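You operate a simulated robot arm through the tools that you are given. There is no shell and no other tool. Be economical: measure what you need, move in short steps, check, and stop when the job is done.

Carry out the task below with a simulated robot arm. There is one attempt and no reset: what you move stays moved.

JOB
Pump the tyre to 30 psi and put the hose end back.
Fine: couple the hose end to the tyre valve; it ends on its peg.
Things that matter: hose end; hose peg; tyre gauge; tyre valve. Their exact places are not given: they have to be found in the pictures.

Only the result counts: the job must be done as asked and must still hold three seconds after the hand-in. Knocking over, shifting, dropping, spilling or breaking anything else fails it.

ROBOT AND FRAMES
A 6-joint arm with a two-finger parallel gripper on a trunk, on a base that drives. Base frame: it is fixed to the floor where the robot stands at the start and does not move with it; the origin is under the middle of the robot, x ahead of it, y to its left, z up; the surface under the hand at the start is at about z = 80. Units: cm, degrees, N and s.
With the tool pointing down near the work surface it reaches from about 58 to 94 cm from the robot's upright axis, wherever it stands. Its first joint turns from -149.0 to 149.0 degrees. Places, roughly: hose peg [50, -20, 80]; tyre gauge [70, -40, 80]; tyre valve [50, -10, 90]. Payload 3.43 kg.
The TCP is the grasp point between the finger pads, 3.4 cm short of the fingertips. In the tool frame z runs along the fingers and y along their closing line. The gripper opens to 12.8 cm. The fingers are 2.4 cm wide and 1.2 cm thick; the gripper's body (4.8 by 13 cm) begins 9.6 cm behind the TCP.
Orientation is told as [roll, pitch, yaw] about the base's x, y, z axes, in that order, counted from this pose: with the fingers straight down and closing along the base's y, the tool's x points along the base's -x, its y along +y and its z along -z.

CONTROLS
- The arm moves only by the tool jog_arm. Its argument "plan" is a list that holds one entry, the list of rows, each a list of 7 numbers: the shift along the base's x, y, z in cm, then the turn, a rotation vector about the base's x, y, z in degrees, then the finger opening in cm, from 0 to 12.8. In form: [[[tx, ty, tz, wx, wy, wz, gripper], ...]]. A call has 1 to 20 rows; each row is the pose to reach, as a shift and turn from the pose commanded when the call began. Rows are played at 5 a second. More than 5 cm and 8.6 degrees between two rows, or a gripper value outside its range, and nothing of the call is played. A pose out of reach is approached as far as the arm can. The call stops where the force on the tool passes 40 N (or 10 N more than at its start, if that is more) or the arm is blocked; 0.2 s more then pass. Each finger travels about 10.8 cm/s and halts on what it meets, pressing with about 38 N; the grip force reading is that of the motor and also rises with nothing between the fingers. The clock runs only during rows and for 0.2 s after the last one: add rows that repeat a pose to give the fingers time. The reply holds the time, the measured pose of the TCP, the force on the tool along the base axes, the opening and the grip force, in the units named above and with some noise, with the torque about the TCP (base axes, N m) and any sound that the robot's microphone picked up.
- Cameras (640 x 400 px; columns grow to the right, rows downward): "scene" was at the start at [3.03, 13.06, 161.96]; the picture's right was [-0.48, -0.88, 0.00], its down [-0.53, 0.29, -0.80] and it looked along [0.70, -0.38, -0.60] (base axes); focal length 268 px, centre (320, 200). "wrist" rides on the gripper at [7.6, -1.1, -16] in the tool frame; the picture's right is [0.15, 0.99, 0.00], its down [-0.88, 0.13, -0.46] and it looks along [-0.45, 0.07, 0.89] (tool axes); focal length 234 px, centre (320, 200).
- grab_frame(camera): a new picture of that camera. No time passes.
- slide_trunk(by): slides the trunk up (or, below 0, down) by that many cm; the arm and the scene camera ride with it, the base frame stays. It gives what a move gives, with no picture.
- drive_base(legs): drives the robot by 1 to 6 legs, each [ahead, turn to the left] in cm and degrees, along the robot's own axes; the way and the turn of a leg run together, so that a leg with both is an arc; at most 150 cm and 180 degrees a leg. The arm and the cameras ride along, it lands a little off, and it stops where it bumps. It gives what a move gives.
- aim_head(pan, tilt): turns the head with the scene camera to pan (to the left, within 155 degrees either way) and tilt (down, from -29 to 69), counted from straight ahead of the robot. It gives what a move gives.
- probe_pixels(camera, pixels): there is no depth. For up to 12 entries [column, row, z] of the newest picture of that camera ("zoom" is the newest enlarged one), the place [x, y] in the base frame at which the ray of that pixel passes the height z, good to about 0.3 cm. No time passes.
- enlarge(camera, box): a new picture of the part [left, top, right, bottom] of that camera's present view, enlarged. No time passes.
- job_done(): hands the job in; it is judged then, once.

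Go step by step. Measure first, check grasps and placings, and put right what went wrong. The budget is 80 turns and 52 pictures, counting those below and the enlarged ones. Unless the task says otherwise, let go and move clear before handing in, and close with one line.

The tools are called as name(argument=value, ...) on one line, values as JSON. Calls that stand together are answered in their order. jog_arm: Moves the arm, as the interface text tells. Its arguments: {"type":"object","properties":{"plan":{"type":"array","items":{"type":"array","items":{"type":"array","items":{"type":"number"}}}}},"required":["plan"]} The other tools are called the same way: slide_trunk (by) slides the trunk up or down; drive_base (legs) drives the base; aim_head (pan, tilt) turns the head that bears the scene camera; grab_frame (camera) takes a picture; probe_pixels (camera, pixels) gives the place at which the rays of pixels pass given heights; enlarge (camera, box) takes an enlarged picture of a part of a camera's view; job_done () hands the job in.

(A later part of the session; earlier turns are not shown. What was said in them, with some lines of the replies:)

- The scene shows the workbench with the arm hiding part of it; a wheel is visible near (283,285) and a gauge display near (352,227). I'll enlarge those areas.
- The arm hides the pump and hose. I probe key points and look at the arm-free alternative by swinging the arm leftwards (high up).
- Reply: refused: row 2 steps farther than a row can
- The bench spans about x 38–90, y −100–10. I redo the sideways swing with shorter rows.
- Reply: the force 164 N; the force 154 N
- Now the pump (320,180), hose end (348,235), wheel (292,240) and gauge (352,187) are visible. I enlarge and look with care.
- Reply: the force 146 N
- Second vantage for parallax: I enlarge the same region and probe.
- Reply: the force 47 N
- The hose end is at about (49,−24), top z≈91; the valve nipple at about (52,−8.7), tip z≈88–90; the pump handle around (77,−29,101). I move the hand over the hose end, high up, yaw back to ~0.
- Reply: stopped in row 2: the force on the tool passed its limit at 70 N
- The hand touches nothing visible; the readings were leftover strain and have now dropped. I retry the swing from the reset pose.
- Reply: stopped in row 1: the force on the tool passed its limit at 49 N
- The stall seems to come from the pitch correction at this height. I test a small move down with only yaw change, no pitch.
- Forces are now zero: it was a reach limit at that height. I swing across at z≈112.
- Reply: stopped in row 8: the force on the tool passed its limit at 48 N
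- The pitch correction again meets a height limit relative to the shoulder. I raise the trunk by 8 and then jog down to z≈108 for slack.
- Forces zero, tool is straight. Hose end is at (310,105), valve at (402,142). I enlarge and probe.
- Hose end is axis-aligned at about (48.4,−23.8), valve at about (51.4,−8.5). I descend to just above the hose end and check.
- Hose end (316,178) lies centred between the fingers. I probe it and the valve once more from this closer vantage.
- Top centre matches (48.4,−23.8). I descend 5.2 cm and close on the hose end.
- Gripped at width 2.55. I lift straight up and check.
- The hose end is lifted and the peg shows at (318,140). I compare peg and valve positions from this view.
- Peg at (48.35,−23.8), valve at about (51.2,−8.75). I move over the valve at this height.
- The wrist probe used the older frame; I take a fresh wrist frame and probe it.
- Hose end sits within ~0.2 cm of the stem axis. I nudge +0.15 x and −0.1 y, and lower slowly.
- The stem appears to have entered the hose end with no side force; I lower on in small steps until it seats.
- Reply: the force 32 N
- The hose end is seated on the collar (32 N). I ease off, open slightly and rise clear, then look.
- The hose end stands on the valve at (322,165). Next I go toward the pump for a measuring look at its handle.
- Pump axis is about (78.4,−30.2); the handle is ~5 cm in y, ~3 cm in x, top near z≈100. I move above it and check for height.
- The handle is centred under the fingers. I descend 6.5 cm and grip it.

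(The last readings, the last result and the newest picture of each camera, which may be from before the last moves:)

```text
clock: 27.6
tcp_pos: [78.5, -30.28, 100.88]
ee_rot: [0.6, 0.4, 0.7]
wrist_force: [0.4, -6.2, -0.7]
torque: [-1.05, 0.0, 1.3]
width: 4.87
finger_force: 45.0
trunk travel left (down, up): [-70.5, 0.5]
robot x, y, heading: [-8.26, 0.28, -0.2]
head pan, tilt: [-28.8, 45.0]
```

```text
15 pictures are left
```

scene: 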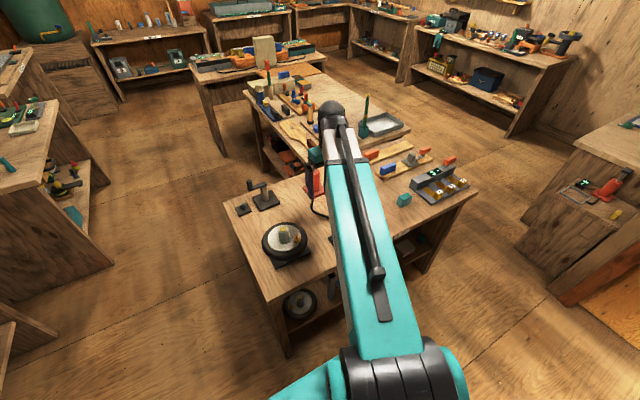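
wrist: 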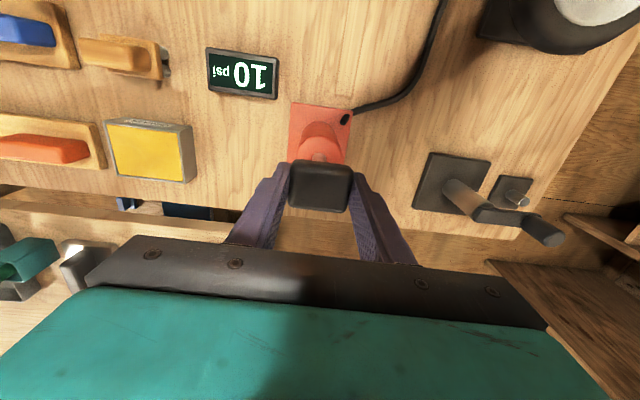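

Gripped. I push down 4 cm slowly.

jog_arm(plan=[[[0, 0, -1, 0, 0, 0, 4], [0, 0, -2, 0, 0, 0, 4], [0, 0, -3, 0, 0, 0, 4], [0, 0, -4, 0, 0, 0, 4], [0, 0, -4, 0, 0, 0, 4]]])

grab_frame(camera="wrist")

```text
clock: 28.9
tcp_pos: [78.57, -30.24, 96.88]
ee_rot: [0.9, 0.5, 0.6]
wrist_force: [-7.0, -2.5, 1.8]
torque: [-0.68, 0.08, 1.13]
width: 4.9
finger_force: 44.5
trunk travel left (down, up): [-70.5, 0.5]
robot x, y, heading: [-8.14, 0.13, -0.2]
head pan, tilt: [-28.8, 45.0]
```

```text
14 pictures are left
```

wrist: 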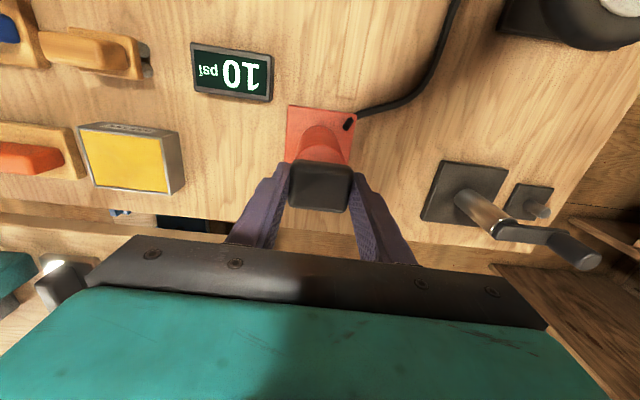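

The handle came down 4 cm with little force and the gauge still reads 10. I go further until resistance.

jog_arm(plan=[[[0, 0, -0.5, 0, 0, 0, 4], [0, 0, -1, 0, 0, 0, 4], [0, 0, -1.5, 0, 0, 0, 4], [0, 0, -2, 0, 0, 0, 4], [0, 0, -2.5, 0, 0, 0, 4], [0, 0, -3, 0, 0, 0, 4]]])

grab_frame(camera="wrist")

```text
clock: 30.1
tcp_pos: [78.53, -30.3, 95.35]
ee_rot: [0.4, 0.0, 0.7]
wrist_force: [-8.0, 3.2, 17.9]
torque: [-0.7, 1.16, 1.03]
width: 4.87
finger_force: 45.2
trunk travel left (down, up): [-70.5, 0.5]
robot x, y, heading: [-8.22, 0.22, -0.0]
head pan, tilt: [-28.8, 45.0]
stopped in row 6: the force on the tool passed its limit at 45 N (the readings are from after the stop); the commanded pose is now the measured one
```

```text
13 pictures are left
```

wrist: 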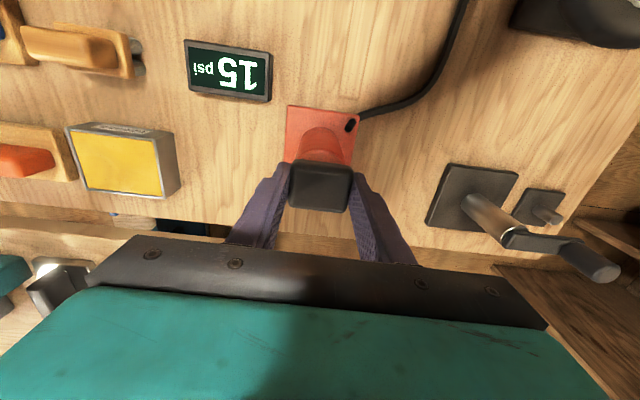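

The gauge now reads 15: +5 per full stroke. I do one full up-down cycle and check.

jog_arm(plan=[[[0, 0, 1, 0, 0, 0, 4], [0, 0, 2.5, 0, 0, 0, 4], [0, 0, 4, 0, 0, 0, 4], [0, 0, 5.5, 0, 0, 0, 4], [0, 0, 5.5, 0, 0, 0, 4], [0, 0, 4, 0, 0, 0, 4], [0, 0, 2.5, 0, 0, 0, 4], [0, 0, 1, 0, 0, 0, 4], [0, 0, 0.3, 0, 0, 0, 4], [0, 0, -0.1, 0, 0, 0, 4], [0, 0, -0.4, 0, 0, 0, 4]]])

grab_frame(camera="wrist")

```text
clock: 32.6
tcp_pos: [78.53, -30.32, 95.35]
ee_rot: [0.3, -0.2, 0.7]
wrist_force: [-9.8, 5.3, 21.0]
torque: [-0.84, 1.38, 0.97]
width: 4.92
finger_force: 45.3
trunk travel left (down, up): [-70.5, 0.5]
robot x, y, heading: [-8.14, 0.15, 0.0]
head pan, tilt: [-28.8, 45.0]
stopped in row 11: the force on the tool passed its limit at 42 N (the readings are from after the stop); the commanded pose is now the measured one
```

```text
12 pictures are left
```

wrist: 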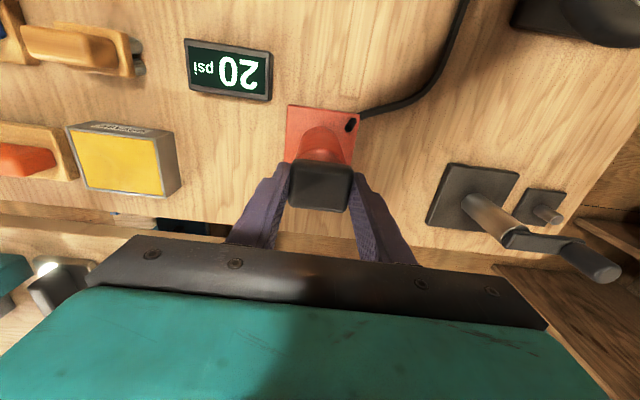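

It reads 20. I repeat the same cycle.

jog_arm(plan=[[[0, 0, 1, 0, 0, 0, 4], [0, 0, 2.5, 0, 0, 0, 4], [0, 0, 4, 0, 0, 0, 4], [0, 0, 5.5, 0, 0, 0, 4], [0, 0, 5.5, 0, 0, 0, 4], [0, 0, 4, 0, 0, 0, 4], [0, 0, 2.5, 0, 0, 0, 4], [0, 0, 1, 0, 0, 0, 4], [0, 0, 0.3, 0, 0, 0, 4], [0, 0, -0.1, 0, 0, 0, 4], [0, 0, -0.4, 0, 0, 0, 4]]])

grab_frame(camera="wrist")

```text
clock: 35.2
tcp_pos: [78.58, -30.28, 95.44]
ee_rot: [0.1, -0.1, 0.7]
wrist_force: [-10.4, 6.2, 22.5]
torque: [-0.95, 1.56, 0.96]
width: 4.92
finger_force: 44.5
trunk travel left (down, up): [-70.5, 0.5]
robot x, y, heading: [-8.36, -0.16, -0.3]
head pan, tilt: [-28.8, 45.0]
stopped in row 11: the force on the tool passed its limit at 42 N (the readings are from after the stop); the commanded pose is now the measured one
```

```text
11 pictures are left
```

wrist: 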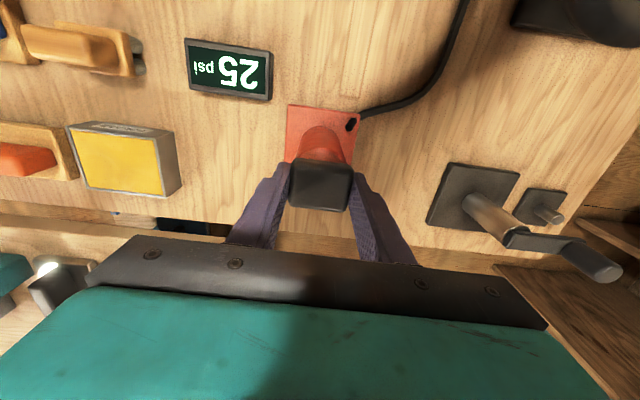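

It reads 25; one last cycle to 30.

jog_arm(plan=[[[0, 0, 1, 0, 0, 0, 4], [0, 0, 2.5, 0, 0, 0, 4], [0, 0, 4, 0, 0, 0, 4], [0, 0, 5.5, 0, 0, 0, 4], [0, 0, 5.5, 0, 0, 0, 4], [0, 0, 4, 0, 0, 0, 4], [0, 0, 2.5, 0, 0, 0, 4], [0, 0, 1, 0, 0, 0, 4], [0, 0, 0.3, 0, 0, 0, 4], [0, 0, -0.1, 0, 0, 0, 4], [0, 0, -0.4, 0, 0, 0, 4]]])

grab_frame(camera="wrist")

```text
clock: 37.7
tcp_pos: [78.55, -30.26, 95.41]
ee_rot: [0.1, -0.2, 0.7]
wrist_force: [-8.6, 4.4, 21.5]
torque: [-0.22, 1.67, 0.95]
width: 4.89
finger_force: 44.8
trunk travel left (down, up): [-70.5, 0.5]
robot x, y, heading: [-8.44, 0.45, 0.1]
head pan, tilt: [-28.8, 45.0]
stopped in row 11: the force on the tool passed its limit at 42 N (the readings are from after the stop); the commanded pose is now the measured one
```

```text
10 pictures are left
```

wrist: 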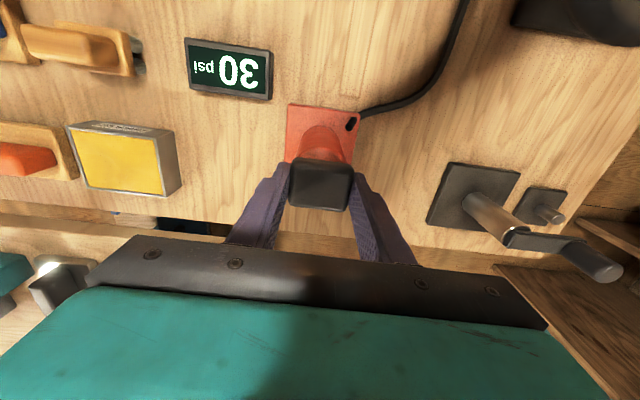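

30 psi reached. I release at the bottom, rise, and go back over the valve.

jog_arm(plan=[[[0, 0, 0.1, 0, 0, 0, 5.5], [0, 0, 0.1, 0, 0, 0, 7.5], [0, 0, 0.1, 0, 0, 0, 7.5], [0, 0, 4, 0, 0, 0, 7.5], [0, 0, 8, 0, 0, 0, 7.5], [0, 0, 12.5, 0, 0, 0, 7.5], [-3.6, 2.8, 12.5, 0, 0, 0, 7.5], [-7.2, 5.6, 12.5, 0, 0, 0, 7], [-10.8, 8.4, 12.5, 0, 0, 0, 6], [-14.4, 11.2, 12.5, 0, 0, 0, 5], [-18, 14, 12.5, 0, 0, 0, 5], [-21.6, 16.8, 12.5, 0, 0, 0, 5], [-24.5, 19.3, 12.5, 0, 0, 0, 5], [-27.3, 21.5, 12.5, 0, 0, 0, 5], [-27.3, 21.5, 10, 0, 0, 0, 5], [-27.3, 21.5, 7.6, 0, 0, 0, 5], [-27.3, 21.5, 7.6, 0, 0, 0, 5]]])

grab_frame(camera="wrist")

```text
clock: 41.3
tcp_pos: [51.78, -9.0, 102.53]
ee_rot: [0.2, -0.3, 0.5]
wrist_force: [-0.3, 0.2, 0.3]
torque: [0.0, 0.01, -0.01]
width: 4.99
finger_force: 0.1
trunk travel left (down, up): [-70.5, 0.5]
robot x, y, heading: [-8.46, 0.23, 0.1]
head pan, tilt: [-28.8, 45.0]
```

```text
9 pictures are left
```

wrist: 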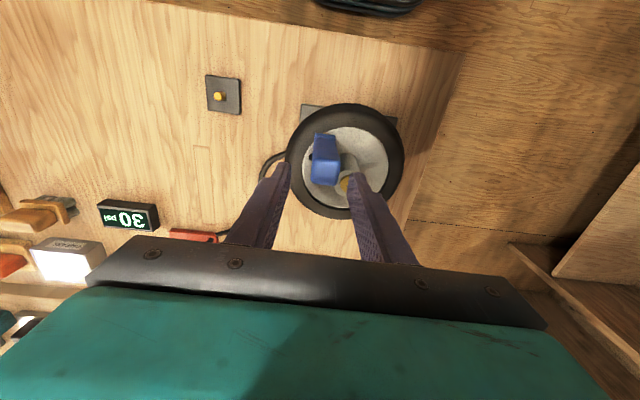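

Hose end is still upright on the valve, gauge 30. I correct slightly (−0.6 x, +0.3 y), lower with a 4 cm opening, and grip.

jog_arm(plan=[[[-0.6, 0.3, 0, 0, 0, 0, 4.2], [-0.6, 0.3, -2.5, 0, 0, 0, 4.2], [-0.6, 0.3, -4.5, 0, 0, 0, 4.2], [-0.6, 0.3, -6, 0, 0, 0, 4.2], [-0.6, 0.3, -7.2, 0, 0, 0, 4.2], [-0.6, 0.3, -7.2, 0, 0, 0, 4.2], [-0.6, 0.3, -7.2, 0, 0, 0, 1.5], [-0.6, 0.3, -7.2, 0, 0, 0, 1.5], [-0.6, 0.3, -7.2, 0, 0, 0, 1.5]]])

grab_frame(camera="wrist")

```text
clock: 43.3
tcp_pos: [50.95, -8.56, 95.28]
ee_rot: [0.1, -0.3, 0.4]
wrist_force: [-0.4, 0.2, -0.5]
torque: [-0.05, -0.02, -0.05]
width: 2.53
finger_force: 37.9
trunk travel left (down, up): [-70.5, 0.5]
robot x, y, heading: [-8.35, 0.46, -0.3]
head pan, tilt: [-28.8, 45.0]
```

```text
8 pictures are left
```

wrist: 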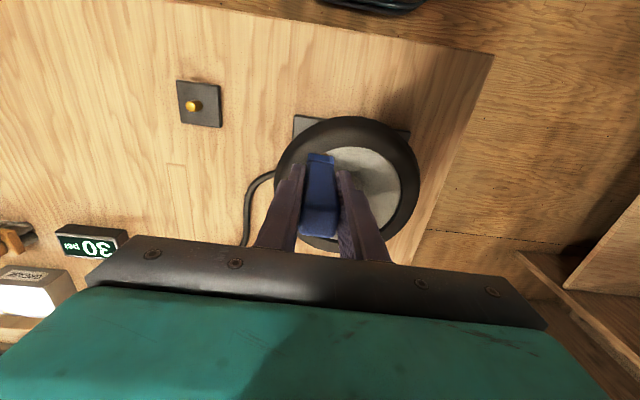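

Gripped (2.53). I lift straight up and move back over the peg by the reverse offset.

jog_arm(plan=[[[0, 0, 1, 0, 0, 0, 1.5], [0, 0, 3, 0, 0, 0, 1.5], [0, 0, 5.5, 0, 0, 0, 1.5], [0, 0, 8, 0, 0, 0, 1.5], [-0.8, -4, 8, 0, 0, 0, 1.5], [-1.6, -8, 8, 0, 0, 0, 1.5], [-2.4, -12, 8, 0, 0, 0, 1.5], [-2.95, -15, 8, 0, 0, 0, 1.5], [-2.95, -15, 4, 0, 0, 0, 1.5], [-2.95, -15, 0, 0, 0, 0, 1.5], [-2.95, -15, 0, 0, 0, 0, 1.5], [-2.95, -15, 0, 0, 0, 0, 1.5]]])

enlarge(camera="wrist", box=[272, 100, 368, 160])

```text
clock: 45.9
tcp_pos: [48.16, -23.51, 95.65]
ee_rot: [0.2, -0.3, 0.5]
wrist_force: [0.9, -0.1, -1.2]
torque: [0.0, 0.02, -0.01]
width: 2.54
finger_force: 38.2
trunk travel left (down, up): [-70.5, 0.5]
robot x, y, heading: [-8.31, 0.41, -0.2]
head pan, tilt: [-28.8, 45.0]
```

```text
6.67 times, centred on (320, 130) of wrist
```

zoom: 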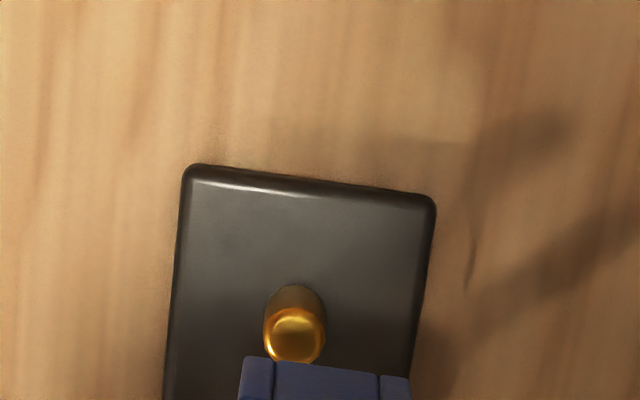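

Peg tip at zoom (294,338), hose front edge at (242–408, 360–378). I probe their relation.

probe_pixels(camera="zoom", pixels=[[294, 338, 84], [294, 338, 83.5], [294, 310, 81], [243, 357, 87.2], [408, 378, 87.2], [190, 168, 81], [433, 200, 81]])

```text
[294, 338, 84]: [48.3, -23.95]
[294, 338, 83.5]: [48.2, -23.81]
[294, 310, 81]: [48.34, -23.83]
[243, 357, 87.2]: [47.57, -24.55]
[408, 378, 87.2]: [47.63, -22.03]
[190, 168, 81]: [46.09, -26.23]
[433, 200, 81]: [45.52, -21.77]
```

The hose appears ~0.5 cm off in +x and +y relative to the peg. I shift −0.45 in both, lower 1.5, and recheck.

jog_arm(plan=[[[-0.45, -0.45, 0, 0, 0, 0, 1.5], [-0.45, -0.45, -1.5, 0, 0, 0, 1.5], [-0.45, -0.45, -1.5, 0, 0, 0, 1.5]]])

enlarge(camera="wrist", box=[288, 120, 352, 160])

```text
clock: 46.7
tcp_pos: [47.73, -24.01, 93.97]
ee_rot: [0.2, -0.3, 0.5]
wrist_force: [0.7, 0.3, -1.1]
torque: [-0.04, 0.01, 0.03]
width: 2.55
finger_force: 38.0
trunk travel left (down, up): [-70.5, 0.5]
robot x, y, heading: [-8.12, 0.27, -0.1]
head pan, tilt: [-28.8, 45.0]
```

```text
10.00 times, centred on (320, 140) of wrist
```

zoom: 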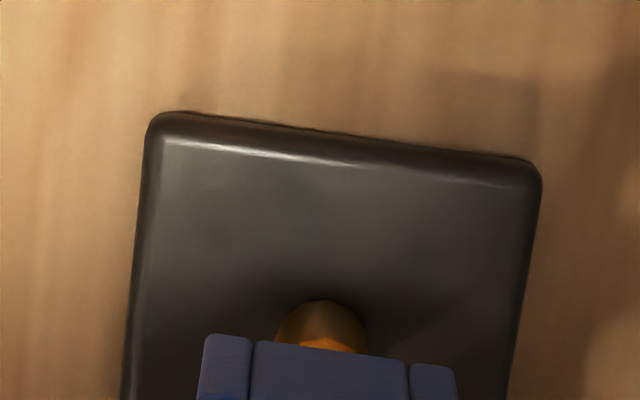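

probe_pixels(camera="zoom", pixels=[[320, 302, 81], [320, 345, 84], [276, 340, 82.5], [368, 352, 82.5], [206, 336, 85.8], [455, 368, 85.8], [150, 116, 81], [540, 168, 81]])

```text
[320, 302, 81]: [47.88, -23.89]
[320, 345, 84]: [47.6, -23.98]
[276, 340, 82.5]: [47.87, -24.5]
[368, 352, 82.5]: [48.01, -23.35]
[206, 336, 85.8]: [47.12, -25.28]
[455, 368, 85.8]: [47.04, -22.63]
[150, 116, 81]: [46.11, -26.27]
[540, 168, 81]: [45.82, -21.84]
```

Aligned within 0.1 cm (hose centre (48.4,−23.95), peg (48.4,−23.92)). I lower slowly to seat.

jog_arm(plan=[[[0, 0, -0.8, 0, 0, 0, 1.5], [0, 0, -1.6, 0, 0, 0, 1.5], [0, 0, -2.4, 0, 0, 0, 1.5], [0, 0, -3.2, 0, 0, 0, 1.5], [0, 0, -3.8, 0, 0, 0, 1.5], [0, 0, -4.3, 0, 0, 0, 1.5], [0, 0, -4.6, 0, 0, 0, 1.5], [0, 0, -4.6, 0, 0, 0, 1.5]]])

```text
clock: 48.5
tcp_pos: [47.82, -24.12, 89.19]
ee_rot: [0.2, -0.4, 0.6]
wrist_force: [0.1, 4.9, -0.9]
torque: [0.31, 0.0, 0.03]
width: 2.54
finger_force: 38.6
trunk travel left (down, up): [-70.5, 0.5]
robot x, y, heading: [-7.99, 0.51, -0.3]
head pan, tilt: [-28.8, 45.0]
```

It slid on; no bottom contact yet. I lower a little more until contact.

jog_arm(plan=[[[0, 0.1, -0.2, 0, 0, 0, 1.5], [0, 0.1, -0.4, 0, 0, 0, 1.5], [0, 0.1, -0.4, 0, 0, 0, 1.5]]])

```text
clock: 49.3
tcp_pos: [47.67, -23.96, 88.81]
ee_rot: [0.2, -0.3, 0.5]
wrist_force: [1.3, -1.8, -0.9]
torque: [-0.04, -0.07, 0.0]
width: 2.53
finger_force: 37.9
trunk travel left (down, up): [-70.5, 0.5]
robot x, y, heading: [-8.15, 0.25, -0.0]
head pan, tilt: [-28.8, 45.0]
```

jog_arm(plan=[[[0, 0, -0.2, 0, 0, 0, 1.5], [0, 0, -0.4, 0, 0, 0, 1.5], [0, 0, -0.6, 0, 0, 0, 1.5], [0, 0, -0.8, 0, 0, 0, 1.5], [0, 0, -0.8, 0, 0, 0, 1.5]]])

enlarge(camera="wrist", box=[260, 110, 388, 190])

```text
clock: 50.5
tcp_pos: [47.58, -24.03, 88.18]
ee_rot: [0.0, -0.3, 0.4]
wrist_force: [4.5, -0.8, 31.5]
torque: [-0.07, -0.2, -0.01]
width: 2.56
finger_force: 37.8
trunk travel left (down, up): [-70.5, 0.5]
robot x, y, heading: [-8.31, 0.31, -0.1]
head pan, tilt: [-28.8, 45.0]
```

```text
5.00 times, centred on (324, 150) of wrist
```

zoom: 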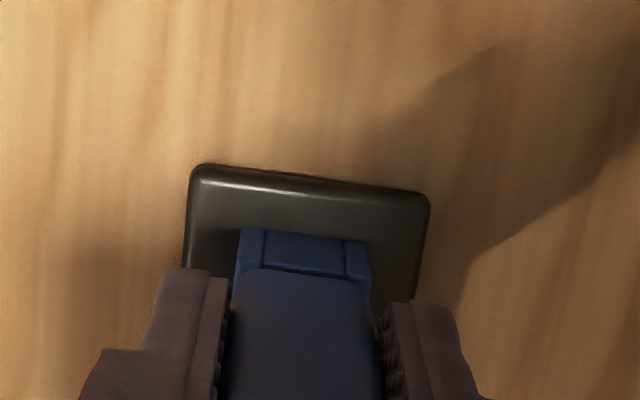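

Seated on the peg base (31 N, like at the valve). I ease off, open and rise clear.

jog_arm(plan=[[[0, 0, 0.3, 0, 0, 0, 1.5], [0, 0, 0.3, 0, 0, 0, 5], [0, 0, 0.3, 0, 0, 0, 6], [0, 0, 0.3, 0, 0, 0, 6], [0, 0, 4, 0, 0, 0, 6], [0, 0, 8.5, 0, 0, 0, 6], [0, 0, 13, 0, 0, 0, 6], [0, 0, 17, 0, 0, 0, 6], [0, 0, 17, 0, 0, 0, 6]]])

grab_frame(camera="wrist")

enlarge(camera="wrist", box=[270, 70, 430, 170])

```text
clock: 52.5
tcp_pos: [47.87, -24.03, 104.87]
ee_rot: [0.2, -0.2, 0.5]
wrist_force: [-0.6, 0.3, 0.0]
torque: [-0.01, -0.01, 0.01]
width: 5.99
finger_force: 0.0
trunk travel left (down, up): [-70.5, 0.5]
robot x, y, heading: [-8.36, -0.25, 0.0]
head pan, tilt: [-28.8, 45.0]
```

```text
4 pictures are left
```

wrist: 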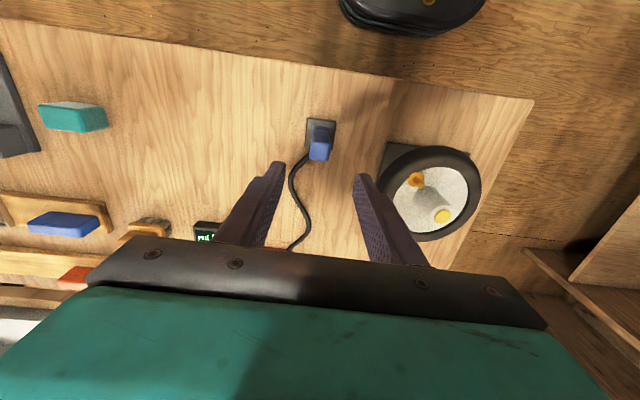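

```text
4.00 times, centred on (350, 120) of wrist
```

zoom: 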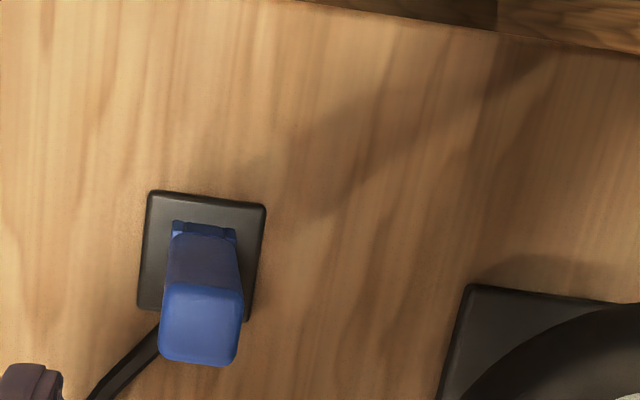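

The hose end stands upright on its peg. I check the gauge a last time.

enlarge(camera="scene", box=[250, 140, 410, 240])

```text
4.00 times, centred on (330, 190) of scene
```

zoom: 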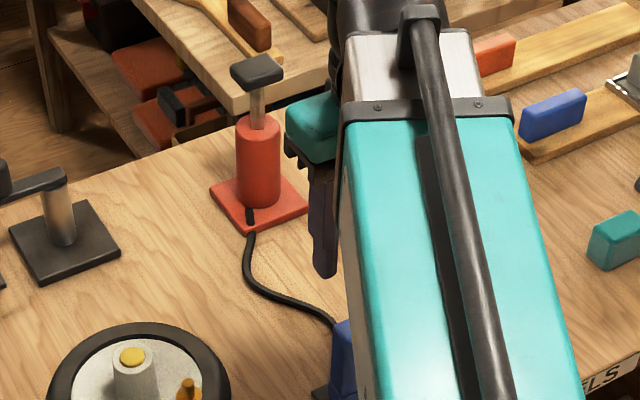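

The pump handle has returned up by itself, and the gauge read 30 well after the last stroke. The hose end is on its peg and the hand is clear, so I hand in.

job_done()

```text
The job is handed in.
```

The tyre was pumped from 10 to 30 psi, the hose end is back on its peg, and the hand is clear. I last read the gauge at 30 with the hose still on the valve, since the arm blocked it in the final picture.
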